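You operate a simulated robot arm through the tools that you are given. There is no shell and no other tool. Be economical: measure what you need, move in short steps, check, and stop when the job is done.

Carry out the task below with a simulated two-armed robot. There is one attempt and no reset: what you move stays moved.

Task
Lay the card tube under the yellow arm at the place marked roll.
Fine: swing the yellow arm open, and shut over the tube. Only its end shows in the blue box marked rolls, so pass it to the other hand to lay it level.
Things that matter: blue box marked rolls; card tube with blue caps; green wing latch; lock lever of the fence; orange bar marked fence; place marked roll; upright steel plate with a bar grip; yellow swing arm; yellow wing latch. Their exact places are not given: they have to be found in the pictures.

Only the result counts: the job must be done as asked and must still hold three seconds after the hand-in. Knocking over, shifting, dropping, spilling or breaking anything else fails it.

Robot
Two 7-joint arms with two-finger parallel grippers on one trunk, on a base that drives. Base frame: it is fixed to the floor where the robot stands at the start and does not move with it; the origin is under the middle of the robot, x ahead of it, y to its left, z up. Readings come in mm, degrees, newtons and seconds.
The left shoulder is at the start at [70, 134, 1126], the right one opposite. Places, roughly: blue box marked rolls [-1400, 1600, 900]; card tube with blue caps [-1500, 1750, 1000]; green wing latch [400, 1500, 700]; lock lever of the fence [400, 500, 800]; orange bar marked fence [300, 700, 700]; place marked roll [500, 0, 700]; upright steel plate with a bar grip [500, -200, 800]; yellow swing arm [500, 100, 800]; yellow wing latch [400, 1400, 700]. Payload 1.57 kg a hand.
The tool frame of a hand sits at the grasp point between the pads (the TCP): z along the fingers, y along the line on which they close. The tips reach 30 mm beyond it. The gripper opens to 80 mm. The fingers are 17 mm wide and 12 mm thick; the gripper's body (40 by 82 mm) begins 80 mm behind the TCP.
Orientation is that of the tool frame in the base frame, as [roll, pitch, yaw] about the fixed x, y, z axes, in that order (R = Rz(yaw) Ry(pitch) Rx(roll)). With the fingers straight down and closing along the base's y, the tool's x points along the base's -x, its y along +y and its z along -z.

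Tools
- The arms move only by the tool servo_tool. It takes "left_deltas", "right_deltas" or both (then of equal length, played together; a hand with none holds still); each is a list that holds one entry, the list of rows, each a list of 7 numbers: the finger opening in mm, from 0 to 80, then the shift along the base's x, y, z in mm, then the turn, a rotation vector about the base's x, y, z in degrees. In form: [[[hand, tx, ty, tz, ax, ay, az], ...]]. A call has 1 to 10 rows; each row shifts and turns the commanded pose from where the row before left it. A row lasts 0.2 s, in which the tool goes at most 50 mm and 8.6 degrees; a call with a longer step from one row to the next is refused whole, and so is a gripper value outside its range. Where a pose cannot be reached the arm comes as near as it can. A force on the tool above 50 N (or 10 N above the force at the start of the call, whichever is more), or a blocked arm, ends the call early, and 0.2 s more pass. Each finger travels about 153 mm/s and halts on what it meets, pressing with about 33 N; the grip force reading is that of the motor and also rises with nothing between the fingers. The clock runs only during rows and for 0.2 s after the last one: add rows that do not move to give the fingers time. The reply holds the time, the measured pose of the TCP, the force on the tool along the base axes, the opening and the grip force, in the units named above and with some noise, with the torque about the TCP (base axes, N m) and any sound that the robot's microphone picked up, and new pictures: "show" is both (left out), scene, wrist or none (wrist: the cameras of the hands that moved).
- Cameras (640 x 400 px; columns grow to the right, rows downward): "scene" is now at [131.4, 13.3, 1338.8]; the picture's right is [0.20, -0.98, 0.00], its down [-0.71, -0.14, -0.69] and it looks along [0.67, 0.14, -0.73] (base axes); focal length 256 px, centre (320, 200). "left" rides on the left gripper at [72, 7, -122] in its tool frame; the picture's right is [-0.09, 1.00, 0.00], its down [-0.84, -0.08, -0.54] and it looks along [-0.54, -0.05, 0.84] (tool axes); focal length 238 px, centre (320, 200). "right" rides on the right gripper at [72, -7, -122] in its tool frame; the picture's right is [0.09, 1.00, 0.00], its down [-0.84, 0.08, -0.54] and it looks along [-0.54, 0.05, 0.84] (tool axes); focal length 238 px, centre (320, 200).
- slide_trunk(by): slides the trunk up (or, below 0, down) by that many mm; the arms and the scene camera ride with it, the base frame stays. It gives what a move gives, with no picture.
- steer(legs): drives the robot by 1 to 6 legs, each [ahead, left, turn to the left] in mm, mm and degrees, along the robot's own axes; the way and the turn of a leg run together, so that a leg with both is an arc; at most 1500 mm and 180 degrees a leg. The arms and the cameras ride along, it lands a little off, and it stops where it bumps. It gives what a move gives, and a new picture of the scene camera.
- turn_head(pan, tilt): turns the head with the scene camera to pan (to the left, within 86 degrees either way) and tilt (down, from -29 to 69), counted from straight ahead of the robot. It gives what a move gives, and a new picture of the scene camera.
- probe_pixels(camera, pixels): for up to 12 pixels [column, row] of the newest picture of that camera ("zoom" is the newest enlarged one), the place [x, y, z] in the base frame of the surface seen there, good to about 2 mm. No time passes.
- enlarge(camera, box): a new picture of the part [left, top, right, bottom] of that camera's present view, enlarged. No time passes.
- close_job(): hands the job in; it is judged then, once.

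Go step by step. Measure first, check grasps and placings, and put right what went wrong. The budget is 80 turns and 260 pictures, counting those below and the enlarged ones. Unless the task says otherwise, let go and move clear before handing in, and close with one line.

The tools are called after ">>>" as name(argument=value, ...) on one line, values as JSON. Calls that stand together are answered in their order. servo_tool: Moves the arms, as the interface text tells. Its arguments: {"type":"object","properties":{"left_deltas":{"type":"array","items":{"type":"array","items":{"type":"array","items":{"type":"number"}}}},"right_deltas":{"type":"array","items":{"type":"array","items":{"type":"array","items":{"type":"number"}}}},"show":{"type":"string","enum":["both","scene","wrist","none"]}},"required":[]} The other tools are called the same way: slide_trunk (by) slides the trunk up or down; steer (legs) drives the base; turn_head (pan, tilt) turns the head that bears the scene camera; probe_pixels (camera, pixels) gives the place of the surface under pixels of a picture; enlarge (camera, box) takes an enlarged picture of a part of a camera's view; close_job () hands the job in.

At the start:

```text
t: 0.0
left_eef_pos: [404.9, 193.3, 1047.8]
left_ee_rot: [180.0, 0.0, 179.9]
left_force: [-0.5, 0.4, 0.1]
left_moment: [-0.01, -0.03, 0.04]
left_width: 80.0
left_grasp_force: 0.1
right_eef_pos: [427.8, -134.2, 1036.4]
right_ee_rot: [-180.0, 0.0, 179.9]
right_force: [0.2, 0.2, 0.0]
right_moment: [0.02, 0.02, 0.01]
right_width: 80.0
right_grasp_force: 0.1
trunk travel left (down, up): [-700.0, 240.0]
robot x, y, heading: [1.2, -1.9, -0.1]
head pan, tilt: [11.4, 46.7]
```

scene: 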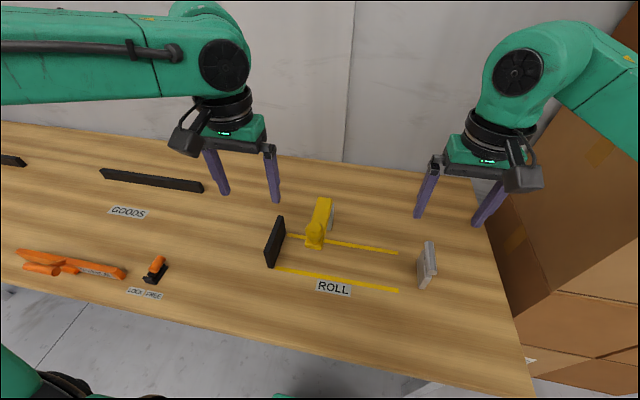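
right: 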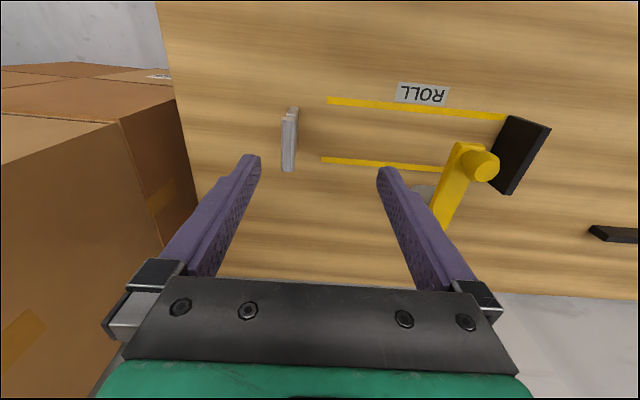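
left: 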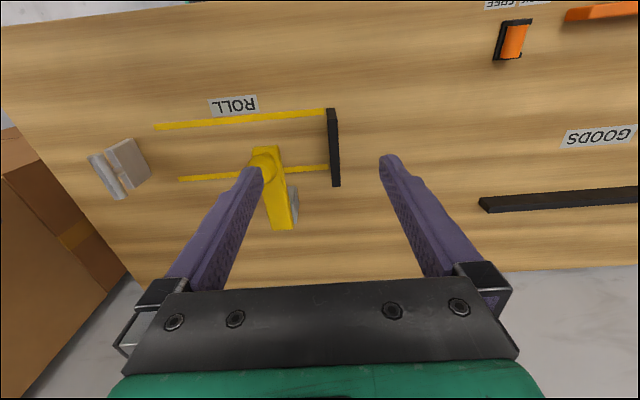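

The scene shows the ROLL place between two yellow lines (about 275-400, 235-290), the yellow arm at (320,220), a black stop at (275,242) and the steel plate at (428,265). I'll enlarge this and measure it.

>>> enlarge(camera="scene", box=[240, 180, 460, 318])

>>> probe_pixels(camera="scene", pixels=[[290, 236], [397, 253], [275, 269], [397, 290], [280, 222], [270, 262], [324, 203], [315, 228], [315, 242], [430, 245], [425, 270], [333, 288]])

```text
2.90 times, centred on (350, 249) of scene
```

zoom: 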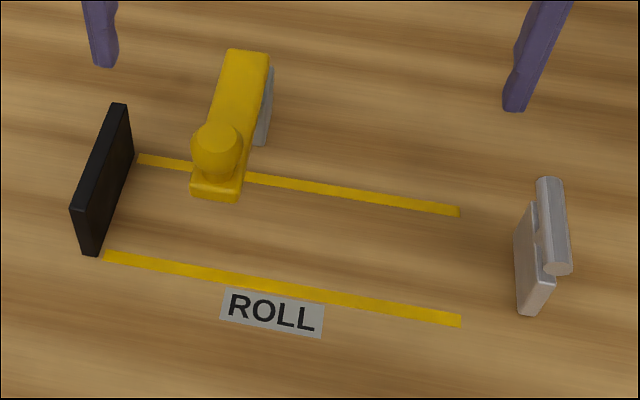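

```text
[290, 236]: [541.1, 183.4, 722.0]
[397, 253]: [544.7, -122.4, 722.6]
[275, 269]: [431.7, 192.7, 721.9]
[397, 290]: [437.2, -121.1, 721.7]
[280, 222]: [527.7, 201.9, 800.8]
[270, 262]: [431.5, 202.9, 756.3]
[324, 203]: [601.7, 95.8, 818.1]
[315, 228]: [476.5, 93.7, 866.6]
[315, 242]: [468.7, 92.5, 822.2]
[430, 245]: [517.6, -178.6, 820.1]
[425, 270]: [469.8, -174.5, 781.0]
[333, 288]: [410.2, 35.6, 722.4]
```

The yellow arm spans x 470–600 at z≈820 with a knob on its tip. I'll look at it closely in the left wrist camera and turn the head toward the rolls box.

>>> enlarge(camera="left", box=[140, 70, 360, 240])

>>> enlarge(camera="right", box=[270, 70, 570, 240])

>>> turn_head(pan=86, tilt=20)

```text
2.35 times, centred on (250, 155) of left
```

zoom: 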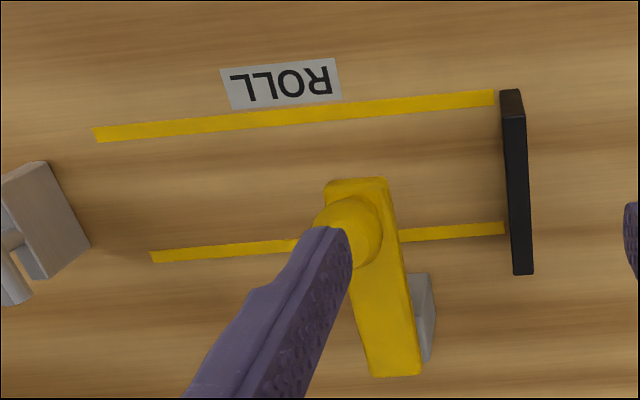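

```text
2.13 times, centred on (420, 155) of right
```

zoom: 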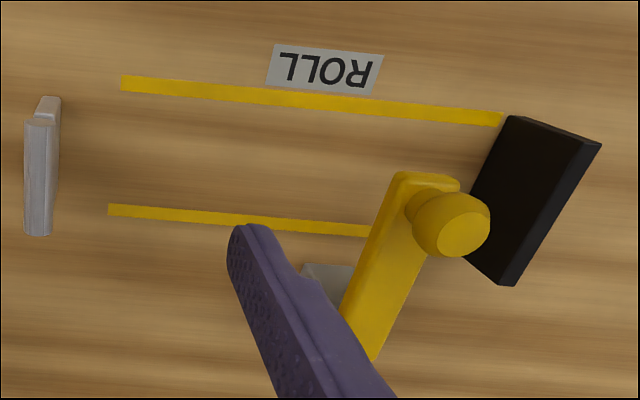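

```text
t: 1.5
left_eef_pos: [407.6, 192.6, 1048.9]
left_ee_rot: [-180.0, 0.1, -179.9]
left_force: [-0.7, 0.3, -0.2]
left_moment: [0.02, 0.0, 0.01]
left_width: 80.1
left_grasp_force: 0.1
right_eef_pos: [428.9, -134.2, 1036.6]
right_ee_rot: [179.9, 0.0, -180.0]
right_force: [0.2, 0.9, -0.1]
right_moment: [-0.01, 0.0, 0.01]
right_width: 79.9
right_grasp_force: 0.2
trunk travel left (down, up): [-700.0, 240.0]
robot x, y, heading: [-4.5, -1.4, -0.0]
head pan, tilt: [85.9, 20.0]
```

scene: 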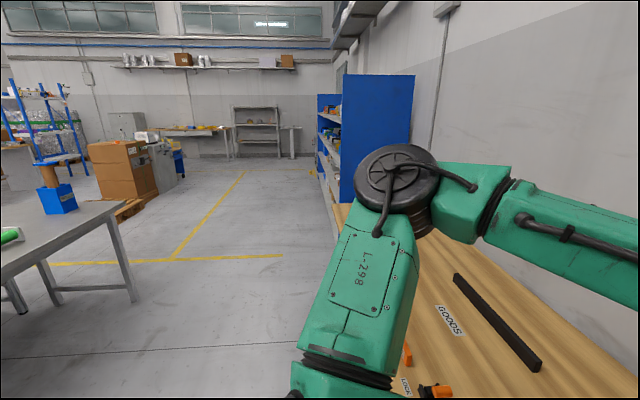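

The blue box stands on a grey table at (60,195) with the tube's end showing. I'll enlarge it and measure.

>>> enlarge(camera="scene", box=[0, 140, 160, 300])

>>> probe_pixels(camera="scene", pixels=[[48, 178], [46, 168], [60, 195], [45, 212], [75, 208], [75, 188], [40, 190], [50, 225], [120, 203], [10, 236], [130, 300], [10, 205]])

```text
2.50 times, centred on (80, 220) of scene
```

zoom: 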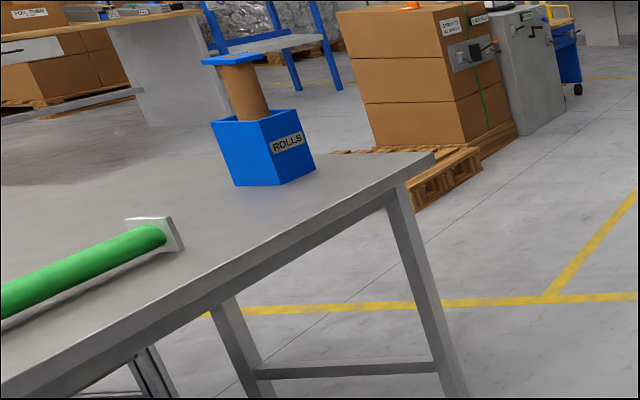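

```text
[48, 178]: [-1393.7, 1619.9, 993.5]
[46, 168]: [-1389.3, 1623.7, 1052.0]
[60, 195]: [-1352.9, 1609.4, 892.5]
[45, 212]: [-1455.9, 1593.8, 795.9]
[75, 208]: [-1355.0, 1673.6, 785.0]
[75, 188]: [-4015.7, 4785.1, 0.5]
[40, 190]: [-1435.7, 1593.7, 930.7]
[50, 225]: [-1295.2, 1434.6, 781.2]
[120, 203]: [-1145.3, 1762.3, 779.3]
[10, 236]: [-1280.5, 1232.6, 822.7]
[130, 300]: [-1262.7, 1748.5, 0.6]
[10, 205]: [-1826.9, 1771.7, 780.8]
```

The tube stands in the box with a square blue cap on top at z≈1050. Before leaving, I'll measure the swing arm from the wrist cameras.

>>> probe_pixels(camera="left", pixels=[[282, 226], [272, 226], [290, 226], [295, 195], [294, 215], [255, 165], [264, 152], [254, 149], [277, 149], [280, 190]])

>>> probe_pixels(camera="right", pixels=[[482, 172], [485, 152], [460, 170], [440, 210], [425, 190], [455, 150], [478, 146], [496, 166]])

>>> turn_head(pan=8, tilt=50)

```text
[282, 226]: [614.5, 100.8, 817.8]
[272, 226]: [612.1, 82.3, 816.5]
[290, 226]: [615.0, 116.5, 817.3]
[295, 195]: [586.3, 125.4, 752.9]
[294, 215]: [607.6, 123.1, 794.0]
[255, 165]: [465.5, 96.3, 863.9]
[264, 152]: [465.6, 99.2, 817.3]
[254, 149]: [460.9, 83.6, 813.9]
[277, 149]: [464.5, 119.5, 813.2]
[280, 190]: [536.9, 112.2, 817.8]
```

```text
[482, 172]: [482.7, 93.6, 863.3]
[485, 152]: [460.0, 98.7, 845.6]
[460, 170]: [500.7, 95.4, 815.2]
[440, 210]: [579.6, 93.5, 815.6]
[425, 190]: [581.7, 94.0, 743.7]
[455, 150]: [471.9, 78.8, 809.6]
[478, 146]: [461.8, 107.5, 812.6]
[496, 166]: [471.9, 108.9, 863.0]
```

```text
t: 3.0
left_eef_pos: [406.7, 192.7, 1049.1]
left_ee_rot: [179.9, -0.1, 179.9]
left_force: [0.0, 0.3, -0.3]
left_moment: [-0.03, -0.01, -0.03]
left_width: 80.0
left_grasp_force: 0.0
right_eef_pos: [427.6, -134.2, 1034.3]
right_ee_rot: [179.9, 0.1, 180.0]
right_force: [-0.3, -0.3, -0.2]
right_moment: [0.0, 0.0, -0.01]
right_width: 79.9
right_grasp_force: 0.2
trunk travel left (down, up): [-700.0, 240.0]
robot x, y, heading: [-2.4, 0.6, -0.1]
head pan, tilt: [8.0, 50.0]
```

scene: 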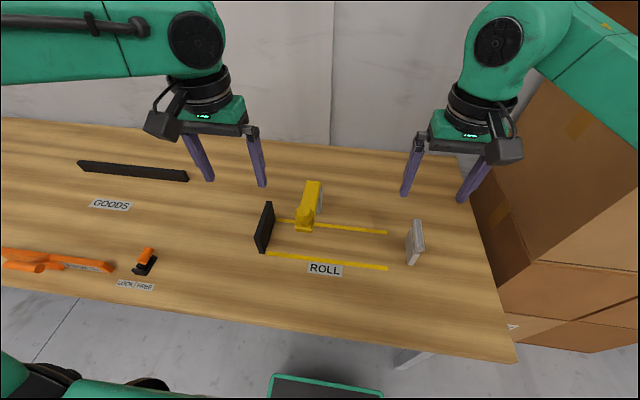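

The arm spans x 462–615 and y 82–118, top at z 817, with the knob centred at about (477,98). It sits on a post at x≈595. I'll bring the left hand down around the knob.

>>> servo_tool(left_deltas=[[[80, 20, -30, -10, 0, 0, 0], [80, 25, -33, -10, 0, 0, 0], [80, 25, -32, -10, 0, 0, 0], [80, 0, 0, -45, 0, 0, 0], [80, 0, 0, -45, 0, 0, 0], [80, 0, 0, -40, 0, 0, 0], [80, 0, 0, -20, 0, 0, 0], [80, 0, 0, 0, 0, 0, 0]]])

```text
t: 4.8
left_eef_pos: [463.1, 112.7, 876.4]
left_ee_rot: [180.0, 0.0, -180.0]
left_force: [0.3, 0.5, 0.1]
left_moment: [0.01, 0.0, 0.03]
left_width: 80.0
left_grasp_force: 0.1
left hand out of reach, approached as far as the arm can: row 6, 7
right_eef_pos: [429.0, -133.5, 1036.4]
right_ee_rot: [180.0, 0.0, -179.9]
right_force: [0.1, -0.1, -1.2]
right_moment: [0.04, 0.01, -0.05]
right_width: 80.2
right_grasp_force: 0.1
trunk travel left (down, up): [-700.0, 240.0]
robot x, y, heading: [3.4, -0.6, 0.0]
head pan, tilt: [8.0, 50.0]
```

scene: 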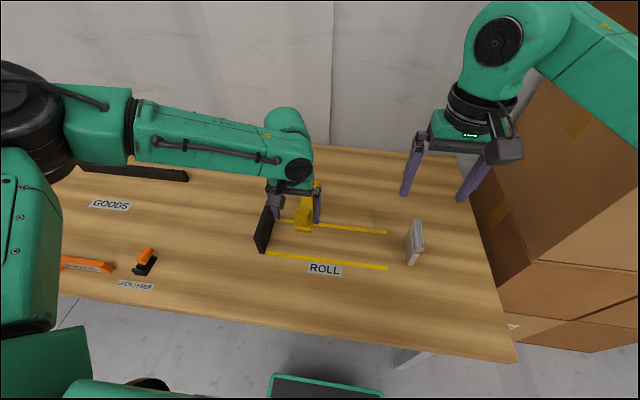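
left: 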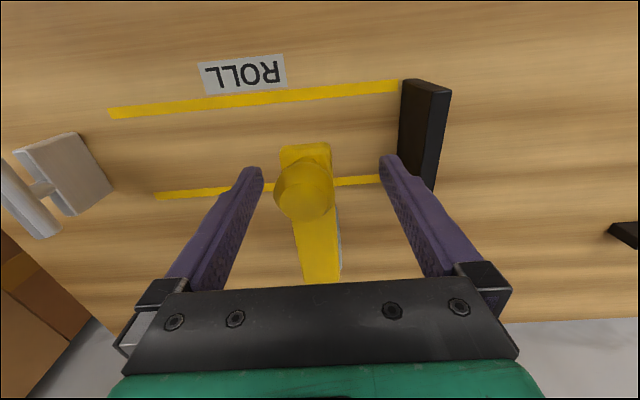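

The left hand stopped at its reach limit, (463,113,876). I'll raise it, lower the trunk by 120, then go on.

>>> servo_tool(left_deltas=[[[80, 0, 0, 45, 0, 0, 0], [80, 0, 0, 45, 0, 0, 0], [80, 0, 0, 45, 0, 0, 0]]], show="none")

>>> slide_trunk(by=-130)

```text
t: 5.6
left_eef_pos: [461.9, 112.4, 1013.0]
left_ee_rot: [180.0, 0.0, -179.9]
left_force: [0.2, 0.1, -0.1]
left_moment: [-0.03, 0.02, 0.0]
left_width: 80.1
left_grasp_force: 0.1
right_eef_pos: [428.6, -133.9, 1036.2]
right_ee_rot: [180.0, 0.0, 180.0]
right_force: [-0.2, -0.3, -1.1]
right_moment: [-0.02, -0.01, 0.01]
right_width: 80.0
right_grasp_force: 0.0
trunk travel left (down, up): [-700.0, 240.0]
robot x, y, heading: [2.2, 0.9, -0.0]
head pan, tilt: [8.0, 50.0]
```

```text
t: 7.2
left_eef_pos: [462.9, 112.4, 883.0]
left_ee_rot: [-180.0, 0.0, -180.0]
left_force: [0.3, -0.2, 0.5]
left_moment: [0.0, 0.01, 0.02]
left_width: 79.9
left_grasp_force: 0.1
right_eef_pos: [430.1, -134.5, 905.9]
right_ee_rot: [-180.0, 0.0, 179.9]
right_force: [0.4, 0.5, 0.1]
right_moment: [-0.02, -0.02, 0.03]
right_width: 80.1
right_grasp_force: 0.0
trunk travel left (down, up): [-570.0, 370.0]
robot x, y, heading: [-0.2, -3.0, -0.2]
head pan, tilt: [8.0, 50.0]
```

Now the last part down onto the knob, then close.

>>> servo_tool(left_deltas=[[[80, 14, -14, 0, 0, 0, 0], [80, 0, 0, -15, 0, 0, 0], [80, 0, 0, -16, 0, 0, 0], [30, 0, 0, 0, 0, 0, 0], [0, 0, 0, 0, 0, 0, 0], [0, 0, 0, 0, 0, 0, 0]]])

```text
t: 8.6
left_eef_pos: [476.7, 99.3, 850.0]
left_ee_rot: [180.0, 0.0, -179.9]
left_force: [1.5, 0.0, -3.5]
left_moment: [-0.01, -0.34, 0.07]
left_width: 27.7
left_grasp_force: 37.7
right_eef_pos: [430.8, -133.3, 906.6]
right_ee_rot: [179.9, 0.0, 179.9]
right_force: [-0.3, -0.5, -0.4]
right_moment: [-0.01, 0.0, 0.01]
right_width: 79.9
right_grasp_force: 0.1
trunk travel left (down, up): [-570.0, 370.0]
robot x, y, heading: [-0.0, 4.0, 0.1]
head pan, tilt: [8.0, 50.0]
```

scene: 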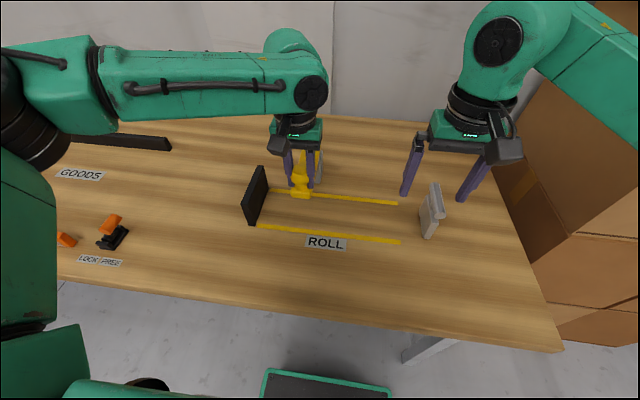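
left: 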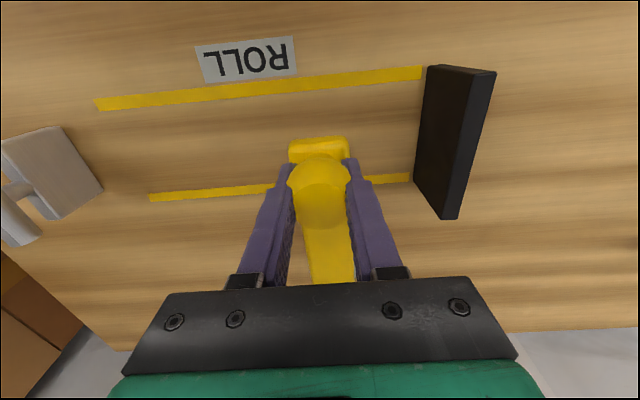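

The knob is held (width 28). Now a small test: push it 10 mm to the right (-y) and read the force.

>>> servo_tool(left_deltas=[[[0, 0, -5, 0, 0, 0, 0], [0, 0, -5, 0, 0, 0, 0]]], show="none")

>>> servo_tool(left_deltas=[[[0, 0, 5, 4, 0, 0, 0], [0, 0, 5, 4, 0, 0, 0]]], show="none")

```text
t: 9.2
left_eef_pos: [477.1, 91.0, 850.4]
left_ee_rot: [-179.9, 0.0, -179.8]
left_force: [6.6, 4.4, -0.2]
left_moment: [0.33, 0.74, 0.28]
left_width: 27.7
left_grasp_force: 37.8
right_eef_pos: [431.6, -133.9, 906.1]
right_ee_rot: [179.9, -0.1, -180.0]
right_force: [-0.2, 0.3, 0.2]
right_moment: [-0.02, 0.02, 0.02]
right_width: 80.1
right_grasp_force: 0.0
trunk travel left (down, up): [-570.0, 370.0]
robot x, y, heading: [0.6, 2.6, 0.1]
head pan, tilt: [8.0, 50.0]
```

```text
t: 9.8
left_eef_pos: [476.7, 99.3, 854.9]
left_ee_rot: [179.8, -0.6, 179.9]
left_force: [-6.0, -1.3, -32.6]
left_moment: [0.15, 0.2, -0.01]
left_width: 27.6
left_grasp_force: 37.9
right_eef_pos: [430.5, -134.1, 904.2]
right_ee_rot: [-180.0, -0.2, 180.0]
right_force: [0.8, -0.3, 0.6]
right_moment: [-0.01, -0.01, 0.01]
right_width: 79.9
right_grasp_force: 0.1
trunk travel left (down, up): [-570.0, 370.0]
robot x, y, heading: [-1.6, 2.3, -0.4]
head pan, tilt: [8.0, 50.0]
```

It swings freely sideways and is blocked upward, so it turns about a vertical post at about (595,98). I'll ease back down and swing it open toward -y, away from the black stop, along an arc.

>>> servo_tool(left_deltas=[[[0, 0, 0, -7, 0, 0, 0], [0, 1.1, -16.4, 0, 0, 0, 8], [0, 3.5, -16.1, 0, 0, 0, 8], [0, 5.6, -15.5, 0, 0, 0, 8], [0, 7.7, -14.5, 0, 0, 0, 8]]])

```text
t: 11.0
left_eef_pos: [458.0, 78.9, 851.2]
left_ee_rot: [179.8, -0.6, -148.0]
left_force: [-15.5, 0.4, 2.1]
left_moment: [-0.15, -0.15, 0.03]
left_width: 0.0
left_grasp_force: 21.4
left hand out of reach, approached as far as the arm can: row 2, 3, 4, 5
right_eef_pos: [429.0, -132.6, 905.6]
right_ee_rot: [-179.9, -0.1, -180.0]
right_force: [0.6, 0.0, -0.6]
right_moment: [-0.06, 0.08, -0.01]
right_width: 79.9
right_grasp_force: 0.1
trunk travel left (down, up): [-570.0, 370.0]
robot x, y, heading: [1.4, 0.2, -0.1]
head pan, tilt: [8.0, 50.0]
```

scene: 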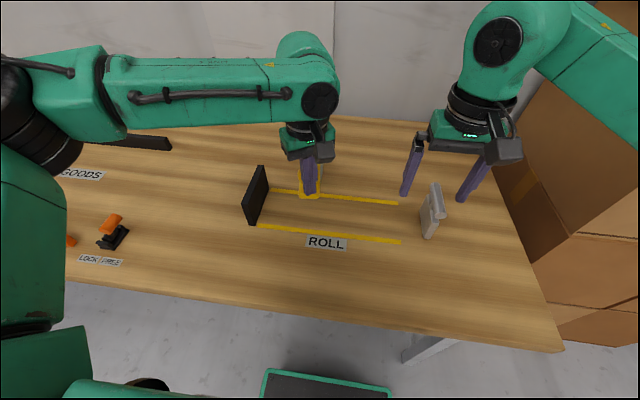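
left: 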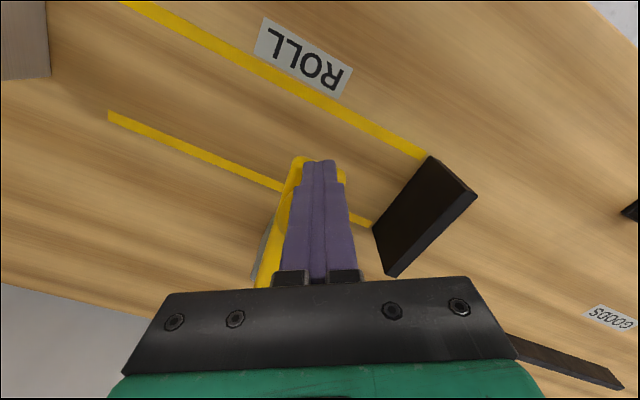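

Out of reach, so the knob slipped out. I'll raise the hand and check the gap between the robot's front (325,385) and the bench edge before driving closer.

>>> servo_tool(left_deltas=[[[40, -30, 0, 20, 0, 0, 0], [80, 0, 0, 40, 0, 0, -8], [80, 0, 0, 40, 0, 0, -8], [80, 0, 0, 0, 0, 0, -8], [80, 0, 0, 0, 0, 0, -8]]], show="none")

>>> turn_head(pan=0, tilt=66)

>>> probe_pixels(camera="scene", pixels=[[290, 220], [320, 225], [320, 300], [320, 340], [250, 330], [400, 330]])

```text
t: 12.2
left_eef_pos: [429.9, 76.5, 954.3]
left_ee_rot: [180.0, 0.1, 179.9]
left_force: [0.2, -0.4, 0.2]
left_moment: [0.06, 0.01, 0.0]
left_width: 80.2
left_grasp_force: 0.0
right_eef_pos: [429.4, -134.0, 906.9]
right_ee_rot: [-180.0, 0.0, 180.0]
right_force: [0.1, -0.2, -1.1]
right_moment: [0.02, -0.02, -0.02]
right_width: 80.1
right_grasp_force: 0.0
trunk travel left (down, up): [-570.0, 370.0]
robot x, y, heading: [-5.0, -3.4, 0.3]
head pan, tilt: [8.0, 50.0]
```

```text
t: 12.9
left_eef_pos: [430.5, 78.7, 953.4]
left_ee_rot: [-180.0, 0.0, -179.9]
left_force: [-0.4, 0.8, 0.1]
left_moment: [-0.04, 0.0, 0.02]
left_width: 80.0
left_grasp_force: 0.1
right_eef_pos: [428.8, -133.5, 905.8]
right_ee_rot: [180.0, 0.0, -179.9]
right_force: [0.8, -0.1, 0.2]
right_moment: [-0.01, -0.02, 0.01]
right_width: 80.0
right_grasp_force: 0.1
trunk travel left (down, up): [-570.0, 370.0]
robot x, y, heading: [0.7, 1.5, 0.3]
head pan, tilt: [0.0, 66.0]
```

scene: 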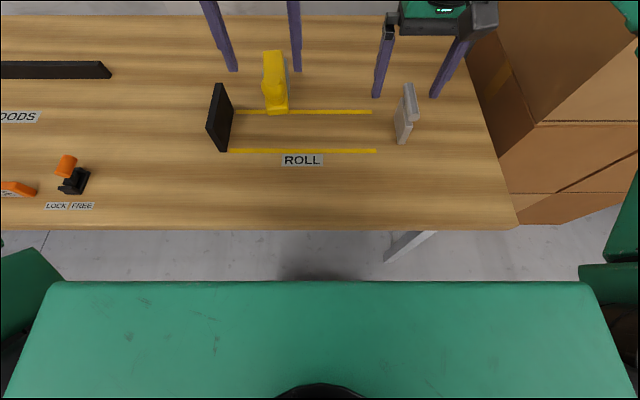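

```text
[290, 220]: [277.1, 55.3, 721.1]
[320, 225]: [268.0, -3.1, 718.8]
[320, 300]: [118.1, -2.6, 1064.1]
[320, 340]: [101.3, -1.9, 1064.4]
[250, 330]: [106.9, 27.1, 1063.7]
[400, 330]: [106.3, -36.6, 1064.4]
```

The bench edge is at x≈264 and the robot's torso front at x≈125, so there is room. I'll drive ahead 90 mm; the hands are above everything on the bench.

>>> steer(legs=[[90, 0, 0]])

```text
t: 14.1
left_eef_pos: [520.6, 77.6, 954.9]
left_ee_rot: [179.9, 0.0, 179.9]
left_force: [0.4, 0.4, 1.3]
left_moment: [-0.01, 0.03, 0.03]
left_width: 80.0
left_grasp_force: 0.2
right_eef_pos: [519.7, -133.6, 906.4]
right_ee_rot: [180.0, 0.1, 180.0]
right_force: [-1.4, -0.9, 0.7]
right_moment: [0.01, -0.02, 0.03]
right_width: 80.0
right_grasp_force: 0.1
trunk travel left (down, up): [-570.0, 370.0]
robot x, y, heading: [90.1, -1.3, 0.0]
head pan, tilt: [0.0, 66.0]
```

scene: 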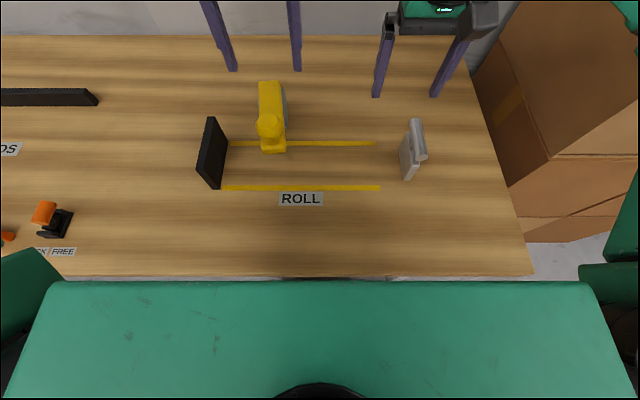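

The robot moved up fine. I'll move the right hand clear, and measure the knob at about (270,128) in the picture.

>>> servo_tool(right_deltas=[[[80, -45, 0, 20, 0, 0, 0], [80, -45, 0, 20, 0, 0, 0], [80, -45, -5, 20, 0, 0, 0], [80, -30, -20, 20, 0, 0, 0]]], show="scene")

>>> probe_pixels(camera="scene", pixels=[[263, 125], [270, 125], [277, 125], [270, 116], [264, 150], [285, 148]])

```text
t: 15.1
left_eef_pos: [518.2, 76.5, 954.8]
left_ee_rot: [179.9, 0.1, -179.9]
left_force: [-0.4, -0.3, 0.7]
left_moment: [0.01, 0.01, 0.0]
left_width: 79.9
left_grasp_force: 0.2
right_eef_pos: [351.7, -160.3, 985.7]
right_ee_rot: [179.8, 0.1, 180.0]
right_force: [0.1, 0.5, -0.2]
right_moment: [0.03, 0.01, 0.01]
right_width: 80.0
right_grasp_force: 0.1
trunk travel left (down, up): [-570.0, 370.0]
robot x, y, heading: [90.4, 3.4, -0.0]
head pan, tilt: [0.0, 66.0]
```

scene: 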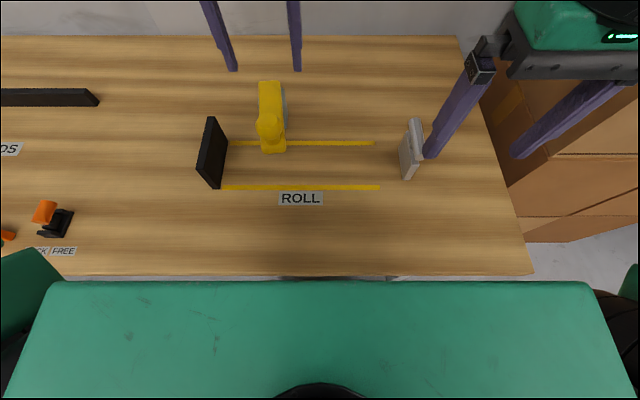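

```text
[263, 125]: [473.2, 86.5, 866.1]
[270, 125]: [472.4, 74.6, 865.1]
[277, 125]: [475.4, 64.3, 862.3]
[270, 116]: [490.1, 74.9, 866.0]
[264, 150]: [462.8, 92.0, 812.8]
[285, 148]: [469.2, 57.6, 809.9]
```

The knob is now at about (480,77), turned ~10°. I'll regrip it.

>>> servo_tool(left_deltas=[[[80, -38, 1, 0, 0, 0, 8], [80, 0, 0, -45, 0, 0, 0], [80, 0, 0, -45, 0, 0, 0], [80, 0, 0, -13, 0, 0, 0], [30, 0, 0, 0, 0, 0, 0], [0, 0, 0, 0, 0, 0, 0], [0, 0, 0, 0, 0, 0, 0]]], show="wrist")

```text
t: 16.7
left_eef_pos: [483.0, 78.4, 849.7]
left_ee_rot: [-179.9, -0.2, -172.0]
left_force: [-2.1, -0.5, -3.1]
left_moment: [-0.05, -0.49, 0.16]
left_width: 27.9
left_grasp_force: 38.2
right_eef_pos: [353.8, -159.1, 987.4]
right_ee_rot: [-180.0, 0.1, -180.0]
right_force: [0.2, -0.9, -0.7]
right_moment: [0.02, 0.0, 0.0]
right_width: 79.9
right_grasp_force: 0.2
trunk travel left (down, up): [-570.0, 370.0]
robot x, y, heading: [93.9, 2.4, 0.1]
head pan, tilt: [0.0, 66.0]
```

left: 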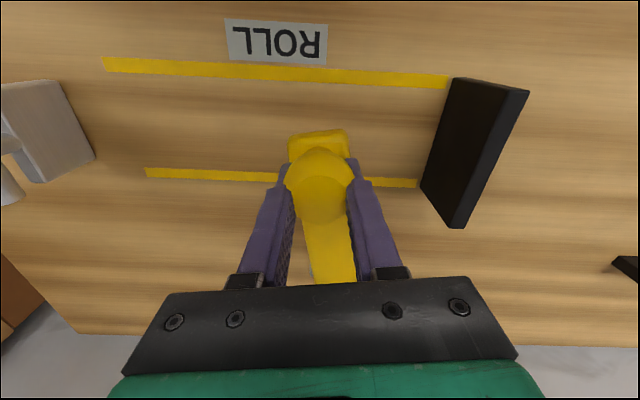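

Gripped again. I'll swing it along the arc in two parts.

>>> servo_tool(left_deltas=[[[0, 4, -16, 0, 0, 0, 8], [0, 6.1, -15.2, 0, 0, 0, 8], [0, 8.3, -14.3, 0, 0, 0, 8], [0, 10.1, -13, 0, 0, 0, 8]]], show="none")

>>> servo_tool(left_deltas=[[[0, 11.9, -11.4, 0, 0, 0, 8], [0, 13.3, -9.7, 0, 0, 0, 8], [0, 14.5, -7.7, 0, 0, 0, 8], [0, 15.5, -5.6, 0, 0, 0, 8]]], show="scene")

```text
t: 17.7
left_eef_pos: [496.6, 45.1, 850.7]
left_ee_rot: [179.9, -0.1, -140.0]
left_force: [-12.1, -8.8, -20.4]
left_moment: [-0.53, -0.11, -0.21]
left_width: 27.9
left_grasp_force: 37.3
left hand out of reach, approached as far as the arm can: row 3, 4
right_eef_pos: [353.6, -161.4, 985.9]
right_ee_rot: [179.9, 0.1, 179.9]
right_force: [-0.5, 0.0, -0.3]
right_moment: [0.0, -0.01, -0.01]
right_width: 80.2
right_grasp_force: 0.0
trunk travel left (down, up): [-570.0, 370.0]
robot x, y, heading: [88.4, 2.3, 0.0]
head pan, tilt: [0.0, 66.0]
```

```text
t: 18.7
left_eef_pos: [526.4, 61.7, 855.9]
left_ee_rot: [-179.8, 0.0, -107.8]
left_force: [0.1, -0.6, 0.4]
left_moment: [-0.01, 0.04, -0.03]
left_width: 0.0
left_grasp_force: 21.3
left hand out of reach, approached as far as the arm can: row 1, 2, 3, 4
right_eef_pos: [355.0, -159.3, 987.6]
right_ee_rot: [-180.0, 0.0, 179.9]
right_force: [0.3, -0.6, 0.0]
right_moment: [-0.01, 0.02, 0.02]
right_width: 79.9
right_grasp_force: 0.1
trunk travel left (down, up): [-570.0, 370.0]
robot x, y, heading: [89.8, -2.1, -0.2]
head pan, tilt: [0.0, 66.0]
```

scene: 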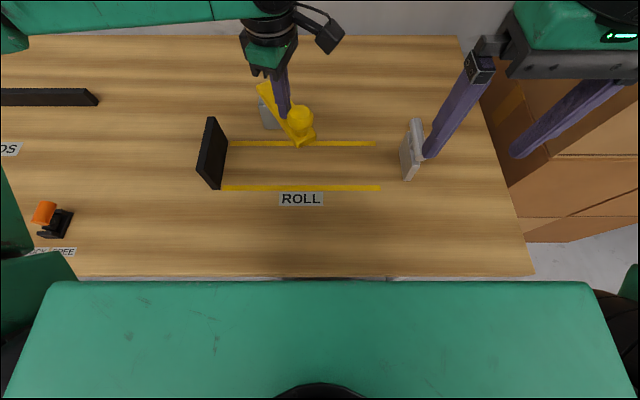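

The left hand's reach is too short on this side; the arm is about 35° open with the knob at (300,118). I'll retract the left hand and take the knob with the right one instead.

>>> servo_tool(left_deltas=[[[20, 0, 0, 40, 0, 0, 0], [60, -10, 20, 40, 0, 0, -8], [80, -30, 30, 20, 0, 0, -8], [80, -40, 30, 0, 0, 0, -8], [80, -40, 30, 0, 0, 0, -8], [80, -40, 30, 0, 0, 0, -8], [80, 0, 30, 0, 0, 0, -8], [80, 0, 30, 0, 0, 0, -8], [80, 0, 30, 0, 0, 0, -8], [80, 0, 0, 0, 0, 0, -8]]], show="scene")

>>> probe_pixels(camera="scene", pixels=[[300, 118], [294, 118], [307, 118], [300, 110], [300, 128], [265, 92], [303, 146], [315, 138], [270, 120]])

```text
t: 20.9
left_eef_pos: [367.5, 290.3, 955.8]
left_ee_rot: [-179.9, 0.0, 179.8]
left_force: [-0.2, -0.9, 0.9]
left_moment: [0.01, -0.03, 0.01]
left_width: 80.1
left_grasp_force: 0.0
right_eef_pos: [354.0, -159.0, 986.0]
right_ee_rot: [-179.9, 0.0, 179.9]
right_force: [0.8, 0.0, -0.6]
right_moment: [-0.01, 0.01, -0.01]
right_width: 79.9
right_grasp_force: 0.0
trunk travel left (down, up): [-570.0, 370.0]
robot x, y, heading: [89.6, -1.1, 0.0]
head pan, tilt: [0.0, 66.0]
```

scene: 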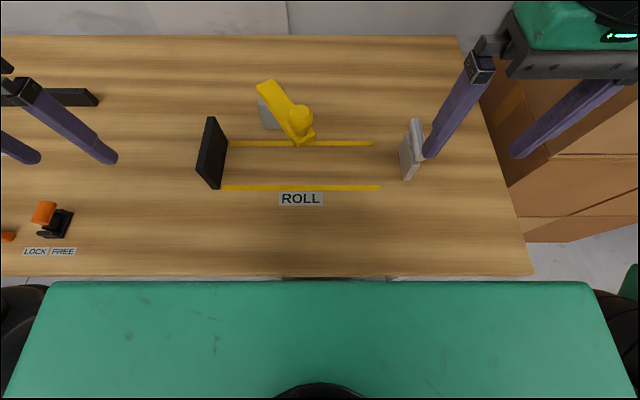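

```text
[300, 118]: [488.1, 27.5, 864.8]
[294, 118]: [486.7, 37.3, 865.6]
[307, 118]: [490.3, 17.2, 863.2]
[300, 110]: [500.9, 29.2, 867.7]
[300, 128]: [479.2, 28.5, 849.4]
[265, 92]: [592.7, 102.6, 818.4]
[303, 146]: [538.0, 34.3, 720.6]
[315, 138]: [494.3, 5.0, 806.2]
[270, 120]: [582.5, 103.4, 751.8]
```

The knob is at about (493,28), roughly 33° open. The right hand goes to it and grips.

>>> servo_tool(right_deltas=[[[80, 28, 37, 0, 0, 0, 0], [80, 28, 38, 0, 0, 0, 0], [80, 28, 37, 0, 0, 0, 0], [80, 28, 38, -10, 0, 0, 0], [80, 27, 37, -14, 0, 0, 0], [80, 0, 0, -40, 0, 0, 0], [80, 0, 0, -40, 0, 0, 0], [80, 0, 0, -30, 0, 0, 0], [30, 0, 0, 0, 0, 0, 0], [0, 0, 0, 0, 0, 0, 0]]], show="none")

>>> servo_tool(right_deltas=[[[0, 0, 0, 0, 0, 0, 0]]])

```text
t: 23.1
left_eef_pos: [366.1, 289.8, 955.8]
left_ee_rot: [-179.9, 0.0, -180.0]
left_force: [-0.1, -1.5, 0.1]
left_moment: [0.0, 0.0, -0.01]
left_width: 79.6
left_grasp_force: 0.2
right_eef_pos: [494.0, 29.8, 852.6]
right_ee_rot: [180.0, 0.2, -180.0]
right_force: [2.9, 0.9, -1.9]
right_moment: [0.19, -0.82, 0.01]
right_width: 27.6
right_grasp_force: 38.2
trunk travel left (down, up): [-570.0, 370.0]
robot x, y, heading: [91.8, 2.4, 0.4]
head pan, tilt: [0.0, 66.0]
```

```text
t: 23.5
left_eef_pos: [366.6, 291.4, 954.7]
left_ee_rot: [-179.9, -0.1, 180.0]
left_force: [0.4, -0.9, 0.1]
left_moment: [-0.03, -0.01, 0.0]
left_width: 80.1
left_grasp_force: 0.1
right_eef_pos: [493.7, 29.4, 851.2]
right_ee_rot: [180.0, 0.0, -180.0]
right_force: [2.3, 1.3, -4.3]
right_moment: [0.12, -1.23, -0.05]
right_width: 27.4
right_grasp_force: 38.0
trunk travel left (down, up): [-570.0, 370.0]
robot x, y, heading: [93.0, -1.0, 0.2]
head pan, tilt: [0.0, 66.0]
```

scene: 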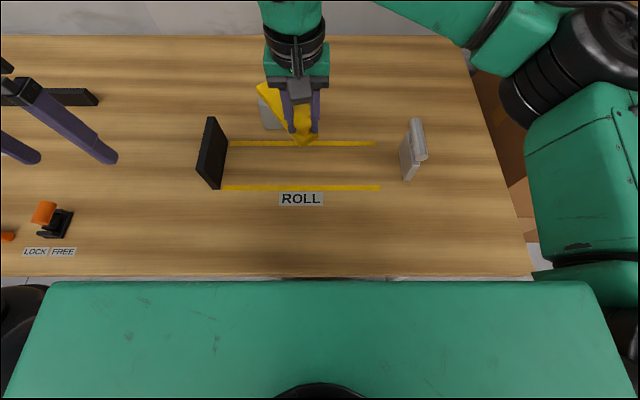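
right: 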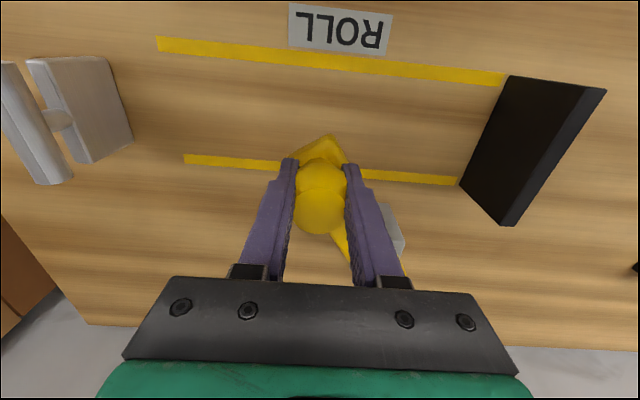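

Held. I'll swing it on by about 48°.

>>> servo_tool(right_deltas=[[[0, 10.4, -13.7, 0, 0, 0, 8], [0, 12.3, -12.1, 0, 0, 0, 8], [0, 13.8, -10.3, 0, 0, 0, 8], [0, 15.1, -8.2, 0, 0, 0, 8], [0, 16.1, -6.1, 0, 0, 0, 8], [0, 16.8, -3.7, 0, 0, 0, 8]]])

```text
t: 24.9
left_eef_pos: [366.4, 289.6, 954.9]
left_ee_rot: [179.9, 0.1, -180.0]
left_force: [0.2, 0.1, 0.0]
left_moment: [-0.02, -0.01, 0.02]
left_width: 79.9
left_grasp_force: 0.0
right_eef_pos: [561.0, -25.6, 852.1]
right_ee_rot: [-179.9, 0.0, -140.0]
right_force: [-3.2, -9.4, -3.2]
right_moment: [-0.85, 0.9, 0.03]
right_width: 27.6
right_grasp_force: 38.2
right hand out of reach, approached as far as the arm can: row 6
trunk travel left (down, up): [-570.0, 370.0]
robot x, y, heading: [88.5, -0.8, -0.3]
head pan, tilt: [0.0, 66.0]
```

scene: 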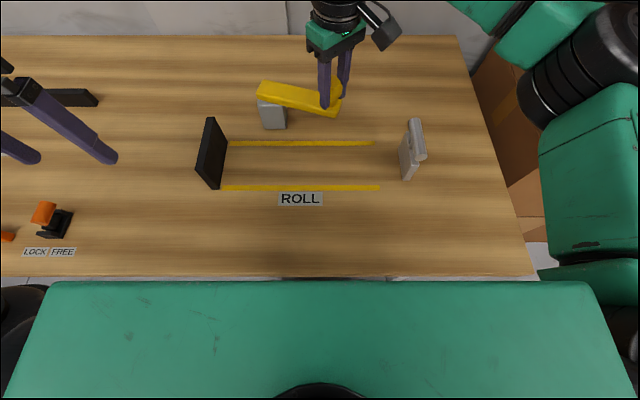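
right: 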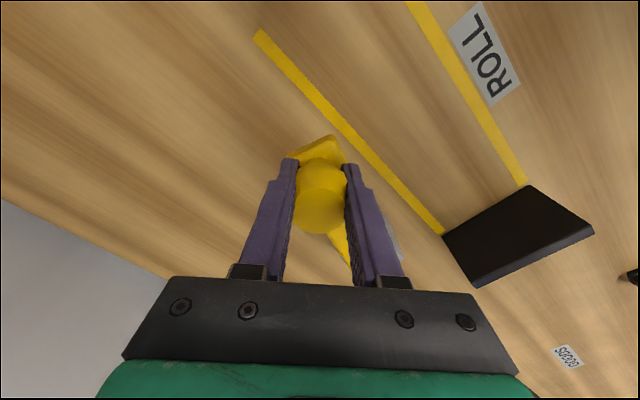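

The arm is 74° open. To gain more clearance I'll release, come down in front of the knob with closed fingers and push it further in +x.

>>> servo_tool(right_deltas=[[[60, 0, 0, 0, 0, 0, 0], [60, -17, 3, 40, 0, 0, -8], [60, -20, 0, 20, 0, 0, -8], [0, -17, 0, 0, 0, 0, -8], [0, 0, 0, 0, 0, 0, -8], [0, 0, 0, -30, 0, 0, -8], [0, 0, 0, -32, 0, 0, 0], [0, 20, 0, 0, 0, 0, 0], [0, 15, 0, 0, 0, 0, 0], [0, 12, 0, 0, 0, 0, 0]]])

```text
t: 27.1
left_eef_pos: [366.2, 289.6, 955.8]
left_ee_rot: [-180.0, 0.0, -180.0]
left_force: [0.0, 0.6, -0.3]
left_moment: [0.02, 0.02, 0.0]
left_width: 80.2
left_grasp_force: 0.0
right_eef_pos: [553.7, -20.4, 850.6]
right_ee_rot: [-180.0, 0.0, 179.9]
right_force: [-1.7, -1.4, -0.2]
right_moment: [-0.01, 0.03, 0.0]
right_width: 0.2
right_grasp_force: 21.9
trunk travel left (down, up): [-570.0, 370.0]
robot x, y, heading: [89.0, -0.3, 0.0]
head pan, tilt: [0.0, 66.0]
```

scene: 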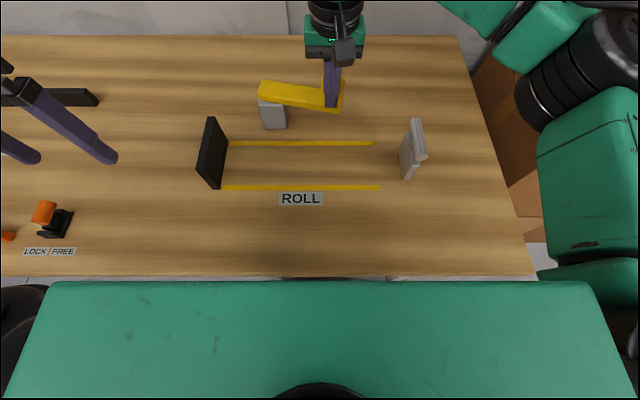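
right: 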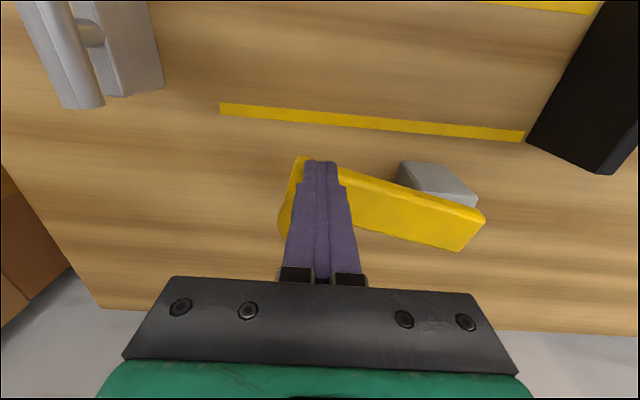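

The yellow arm is now ~80° open and clear. I'll retract the right hand, raise the trunk back, back off and turn left to see the rolls table.

>>> servo_tool(right_deltas=[[[0, -30, 0, 5, 0, 0, 0], [0, 0, 0, 45, 0, 0, 0], [40, -20, -20, 45, 0, 0, 0], [80, -45, -20, 10, 0, 0, 0], [80, -45, -20, 0, 0, 0, 0], [80, -45, -20, 0, 0, 0, 0]]], show="none")

>>> slide_trunk(by=130)

>>> steer(legs=[[-400, 0, 0], [0, 0, 90]])

>>> turn_head(pan=45, tilt=25)

```text
refused: row 3 steps farther than a row can; nothing moved
```

```text
t: 28.6
left_eef_pos: [365.9, 290.4, 1085.6]
left_ee_rot: [180.0, 0.0, 180.0]
left_force: [-0.3, 1.2, -0.3]
left_moment: [-0.02, 0.01, -0.01]
left_width: 80.3
left_grasp_force: 0.3
right_eef_pos: [553.5, -19.7, 980.0]
right_ee_rot: [-180.0, 0.0, -180.0]
right_force: [-0.2, 0.1, 1.1]
right_moment: [0.02, -0.03, 0.02]
right_width: 0.2
right_grasp_force: 21.7
trunk travel left (down, up): [-700.0, 240.0]
robot x, y, heading: [88.5, 2.7, -0.1]
head pan, tilt: [0.0, 66.0]
```

```text
t: 35.0
left_eef_pos: [-601.0, 274.9, 1085.4]
left_ee_rot: [180.0, 0.1, -89.8]
left_force: [1.0, -0.6, 0.7]
left_moment: [-0.01, -0.01, 0.03]
left_width: 80.1
left_grasp_force: 0.2
right_eef_pos: [-291.1, 463.5, 979.1]
right_ee_rot: [180.0, 0.0, -89.8]
right_force: [-0.3, 0.8, 0.4]
right_moment: [0.0, 0.0, 0.0]
right_width: 0.0
right_grasp_force: 21.6
trunk travel left (down, up): [-700.0, 240.0]
robot x, y, heading: [-314.0, 1.3, 90.0]
head pan, tilt: [0.0, 66.0]
```

scene: 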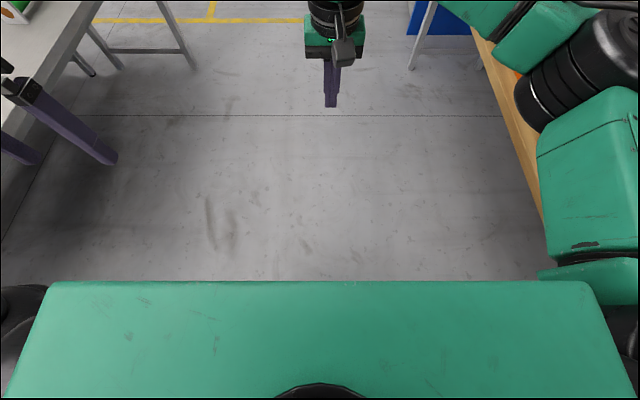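

```text
t: 36.1
left_eef_pos: [-602.3, 274.4, 1085.9]
left_ee_rot: [179.9, 0.0, -89.8]
left_force: [0.2, 0.0, -0.1]
left_moment: [0.02, 0.01, 0.0]
left_width: 79.7
left_grasp_force: 0.1
right_eef_pos: [-290.3, 463.0, 981.5]
right_ee_rot: [180.0, 0.1, -89.9]
right_force: [-0.3, -0.3, -0.1]
right_moment: [0.04, 0.01, 0.0]
right_width: 0.0
right_grasp_force: 21.2
trunk travel left (down, up): [-700.0, 240.0]
robot x, y, heading: [-310.4, -0.2, 89.9]
head pan, tilt: [45.0, 25.0]
```

scene: 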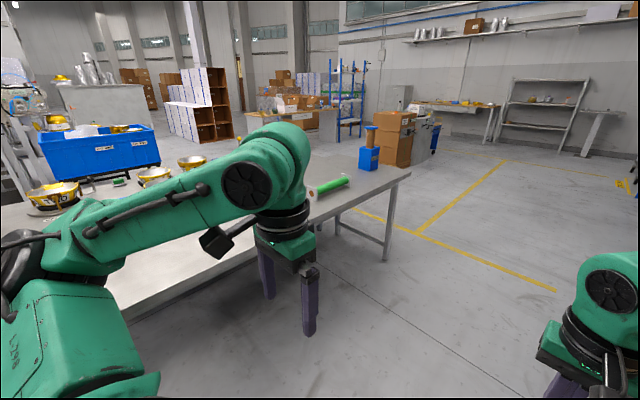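

The long table's near edge runs from (115,315) to (410,178), with the box at its far right corner. I'll measure them and enlarge the tube.

>>> probe_pixels(camera="scene", pixels=[[405, 176], [345, 208], [140, 308], [370, 162], [365, 168], [374, 170], [371, 140], [371, 130], [371, 127], [330, 186], [345, 168], [395, 168]])

>>> enlarge(camera="scene", box=[300, 110, 430, 210])

```text
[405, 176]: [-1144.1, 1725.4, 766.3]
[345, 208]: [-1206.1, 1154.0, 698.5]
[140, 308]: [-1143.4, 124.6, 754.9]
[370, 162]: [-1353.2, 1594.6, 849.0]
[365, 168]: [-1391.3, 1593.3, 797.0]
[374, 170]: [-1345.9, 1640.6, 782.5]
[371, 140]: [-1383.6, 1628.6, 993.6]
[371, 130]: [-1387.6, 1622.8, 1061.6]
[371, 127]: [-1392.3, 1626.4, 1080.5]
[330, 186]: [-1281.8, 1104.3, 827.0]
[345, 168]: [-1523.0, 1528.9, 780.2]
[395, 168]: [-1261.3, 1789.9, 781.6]
```

```text
4.00 times, centred on (365, 160) of scene
```

zoom: 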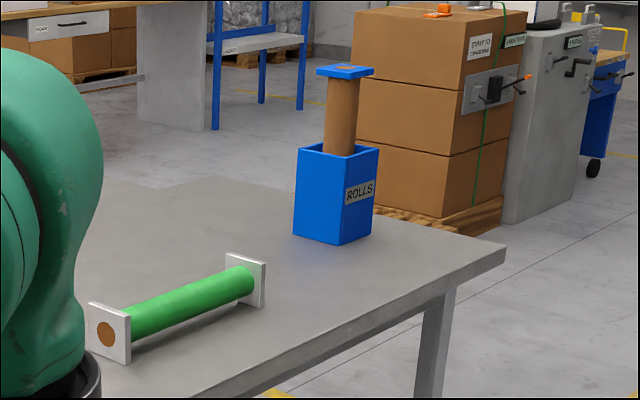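

The tube has ~100 mm square caps and stands in a box at about (-1395,1630); the table's edge is at x≈-1142. I'll tuck the right hand and turn it to point forward.

>>> servo_tool(right_deltas=[[[40, 32, -25, 14, 0, 0, 0], [80, 32, -25, 14, 0, 0, 0], [80, 32, -25, 14, 0, 0, 0], [80, 32, -25, 14, 0, 0, 0], [80, 32, -25, 14, 0, 0, 0], [80, 0, 0, 0, 8.5, 0, 0], [80, 0, 0, 0, 8.5, 0, 0], [80, 0, 0, 0, 8.5, 0, 0], [80, 0, 0, 0, 8.5, 0, 0], [80, 0, 0, 0, 8.5, 0, 0]]], show="none")

>>> servo_tool(right_deltas=[[[80, 0, 10, 0, 8.5, 0, 0], [80, 0, 10, 0, 8.5, 0, 0], [80, 0, 10, 0, 8.5, 0, 0], [80, 0, 10, 0, 8.5, 0, 0], [80, 0, 10, 0, 8.5, 0, 0], [80, 0, 0, 0, 5, 0, 0]]])

```text
t: 38.3
left_eef_pos: [-602.2, 275.7, 1085.4]
left_ee_rot: [-179.9, -0.2, -89.9]
left_force: [0.2, 0.6, -0.1]
left_moment: [-0.07, 0.03, 0.02]
left_width: 80.1
left_grasp_force: 0.0
right_eef_pos: [-134.1, 350.2, 1054.3]
right_ee_rot: [-180.0, 39.3, -89.4]
right_force: [0.7, 0.8, 2.9]
right_moment: [-0.19, 0.01, 0.02]
right_width: 79.8
right_grasp_force: 0.1
right hand out of reach, approached as far as the arm can: row 10
trunk travel left (down, up): [-700.0, 240.0]
robot x, y, heading: [-311.9, 0.9, 89.8]
head pan, tilt: [45.0, 25.0]
```

```text
t: 39.7
left_eef_pos: [-601.0, 274.8, 1085.1]
left_ee_rot: [-180.0, -0.1, -89.9]
left_force: [0.1, -0.2, -0.4]
left_moment: [-0.02, -0.03, -0.01]
left_width: 79.9
left_grasp_force: 0.1
right_eef_pos: [-160.9, 482.0, 1098.6]
right_ee_rot: [-56.9, 89.9, 33.1]
right_force: [0.0, 0.3, -0.8]
right_moment: [-0.03, 0.0, -0.02]
right_width: 79.8
right_grasp_force: 0.1
right hand out of reach, approached as far as the arm can: row 1, 2, 3, 4, 5, 6
trunk travel left (down, up): [-700.0, 240.0]
robot x, y, heading: [-311.8, 0.7, 89.9]
head pan, tilt: [45.0, 25.0]
```

scene: 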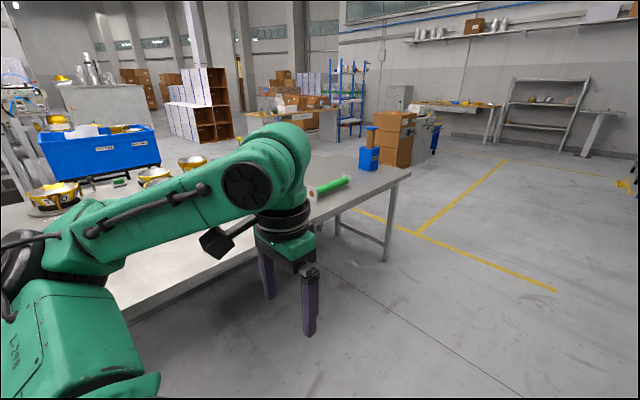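
right: 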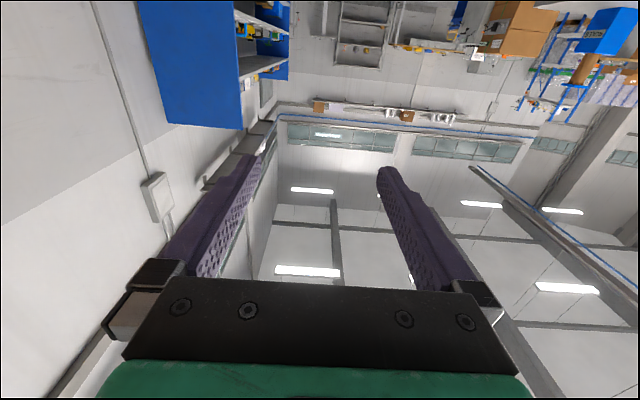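

The right hand now points forward, level, at 482 mm ahead and 150 mm right of the robot. I'll drive up to the box and stop short of it.

>>> steer(legs=[[1475, 0, 0], [0, 0, 90], [380, 0, 0]])

>>> turn_head(pan=-10, tilt=35)

```text
t: 52.8
left_eef_pos: [-971.2, 1183.9, 1086.4]
left_ee_rot: [-179.9, 0.0, -0.3]
left_force: [0.2, 0.4, 0.9]
left_moment: [0.02, 0.02, -0.01]
left_width: 80.1
left_grasp_force: 0.0
right_eef_pos: [-1175.2, 1626.9, 1098.8]
right_ee_rot: [-69.7, 89.9, 109.9]
right_force: [0.0, -0.6, 0.4]
right_moment: [-0.02, -0.02, -0.01]
right_width: 79.9
right_grasp_force: 0.0
trunk travel left (down, up): [-700.0, 240.0]
robot x, y, heading: [-696.5, 1476.4, 179.7]
head pan, tilt: [45.0, 25.0]
```

scene: 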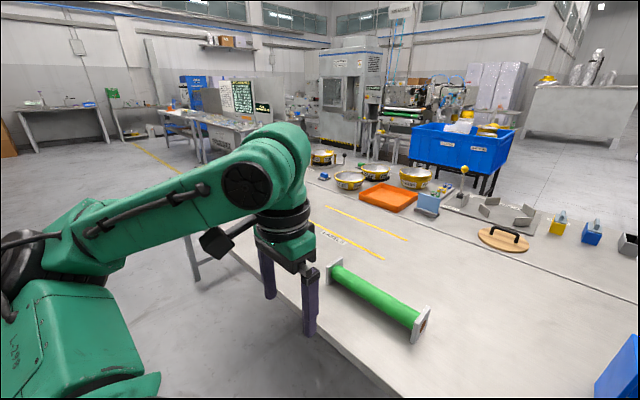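

```text
t: 54.0
left_eef_pos: [-972.3, 1184.3, 1085.7]
left_ee_rot: [180.0, 0.0, -0.2]
left_force: [0.1, 0.9, -0.4]
left_moment: [-0.01, -0.01, 0.02]
left_width: 79.9
left_grasp_force: 0.1
right_eef_pos: [-1175.3, 1626.6, 1098.1]
right_ee_rot: [-98.8, 89.9, 80.8]
right_force: [-0.3, 0.5, -0.8]
right_moment: [0.0, 0.04, -0.01]
right_width: 80.0
right_grasp_force: 0.0
trunk travel left (down, up): [-700.0, 240.0]
robot x, y, heading: [-696.1, 1476.3, 179.6]
head pan, tilt: [-10.0, 35.0]
```

scene: 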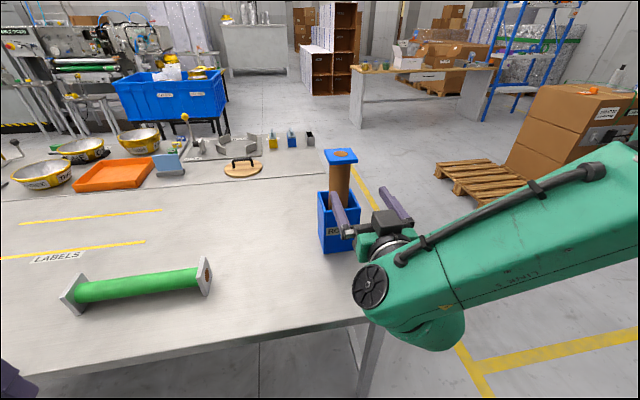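

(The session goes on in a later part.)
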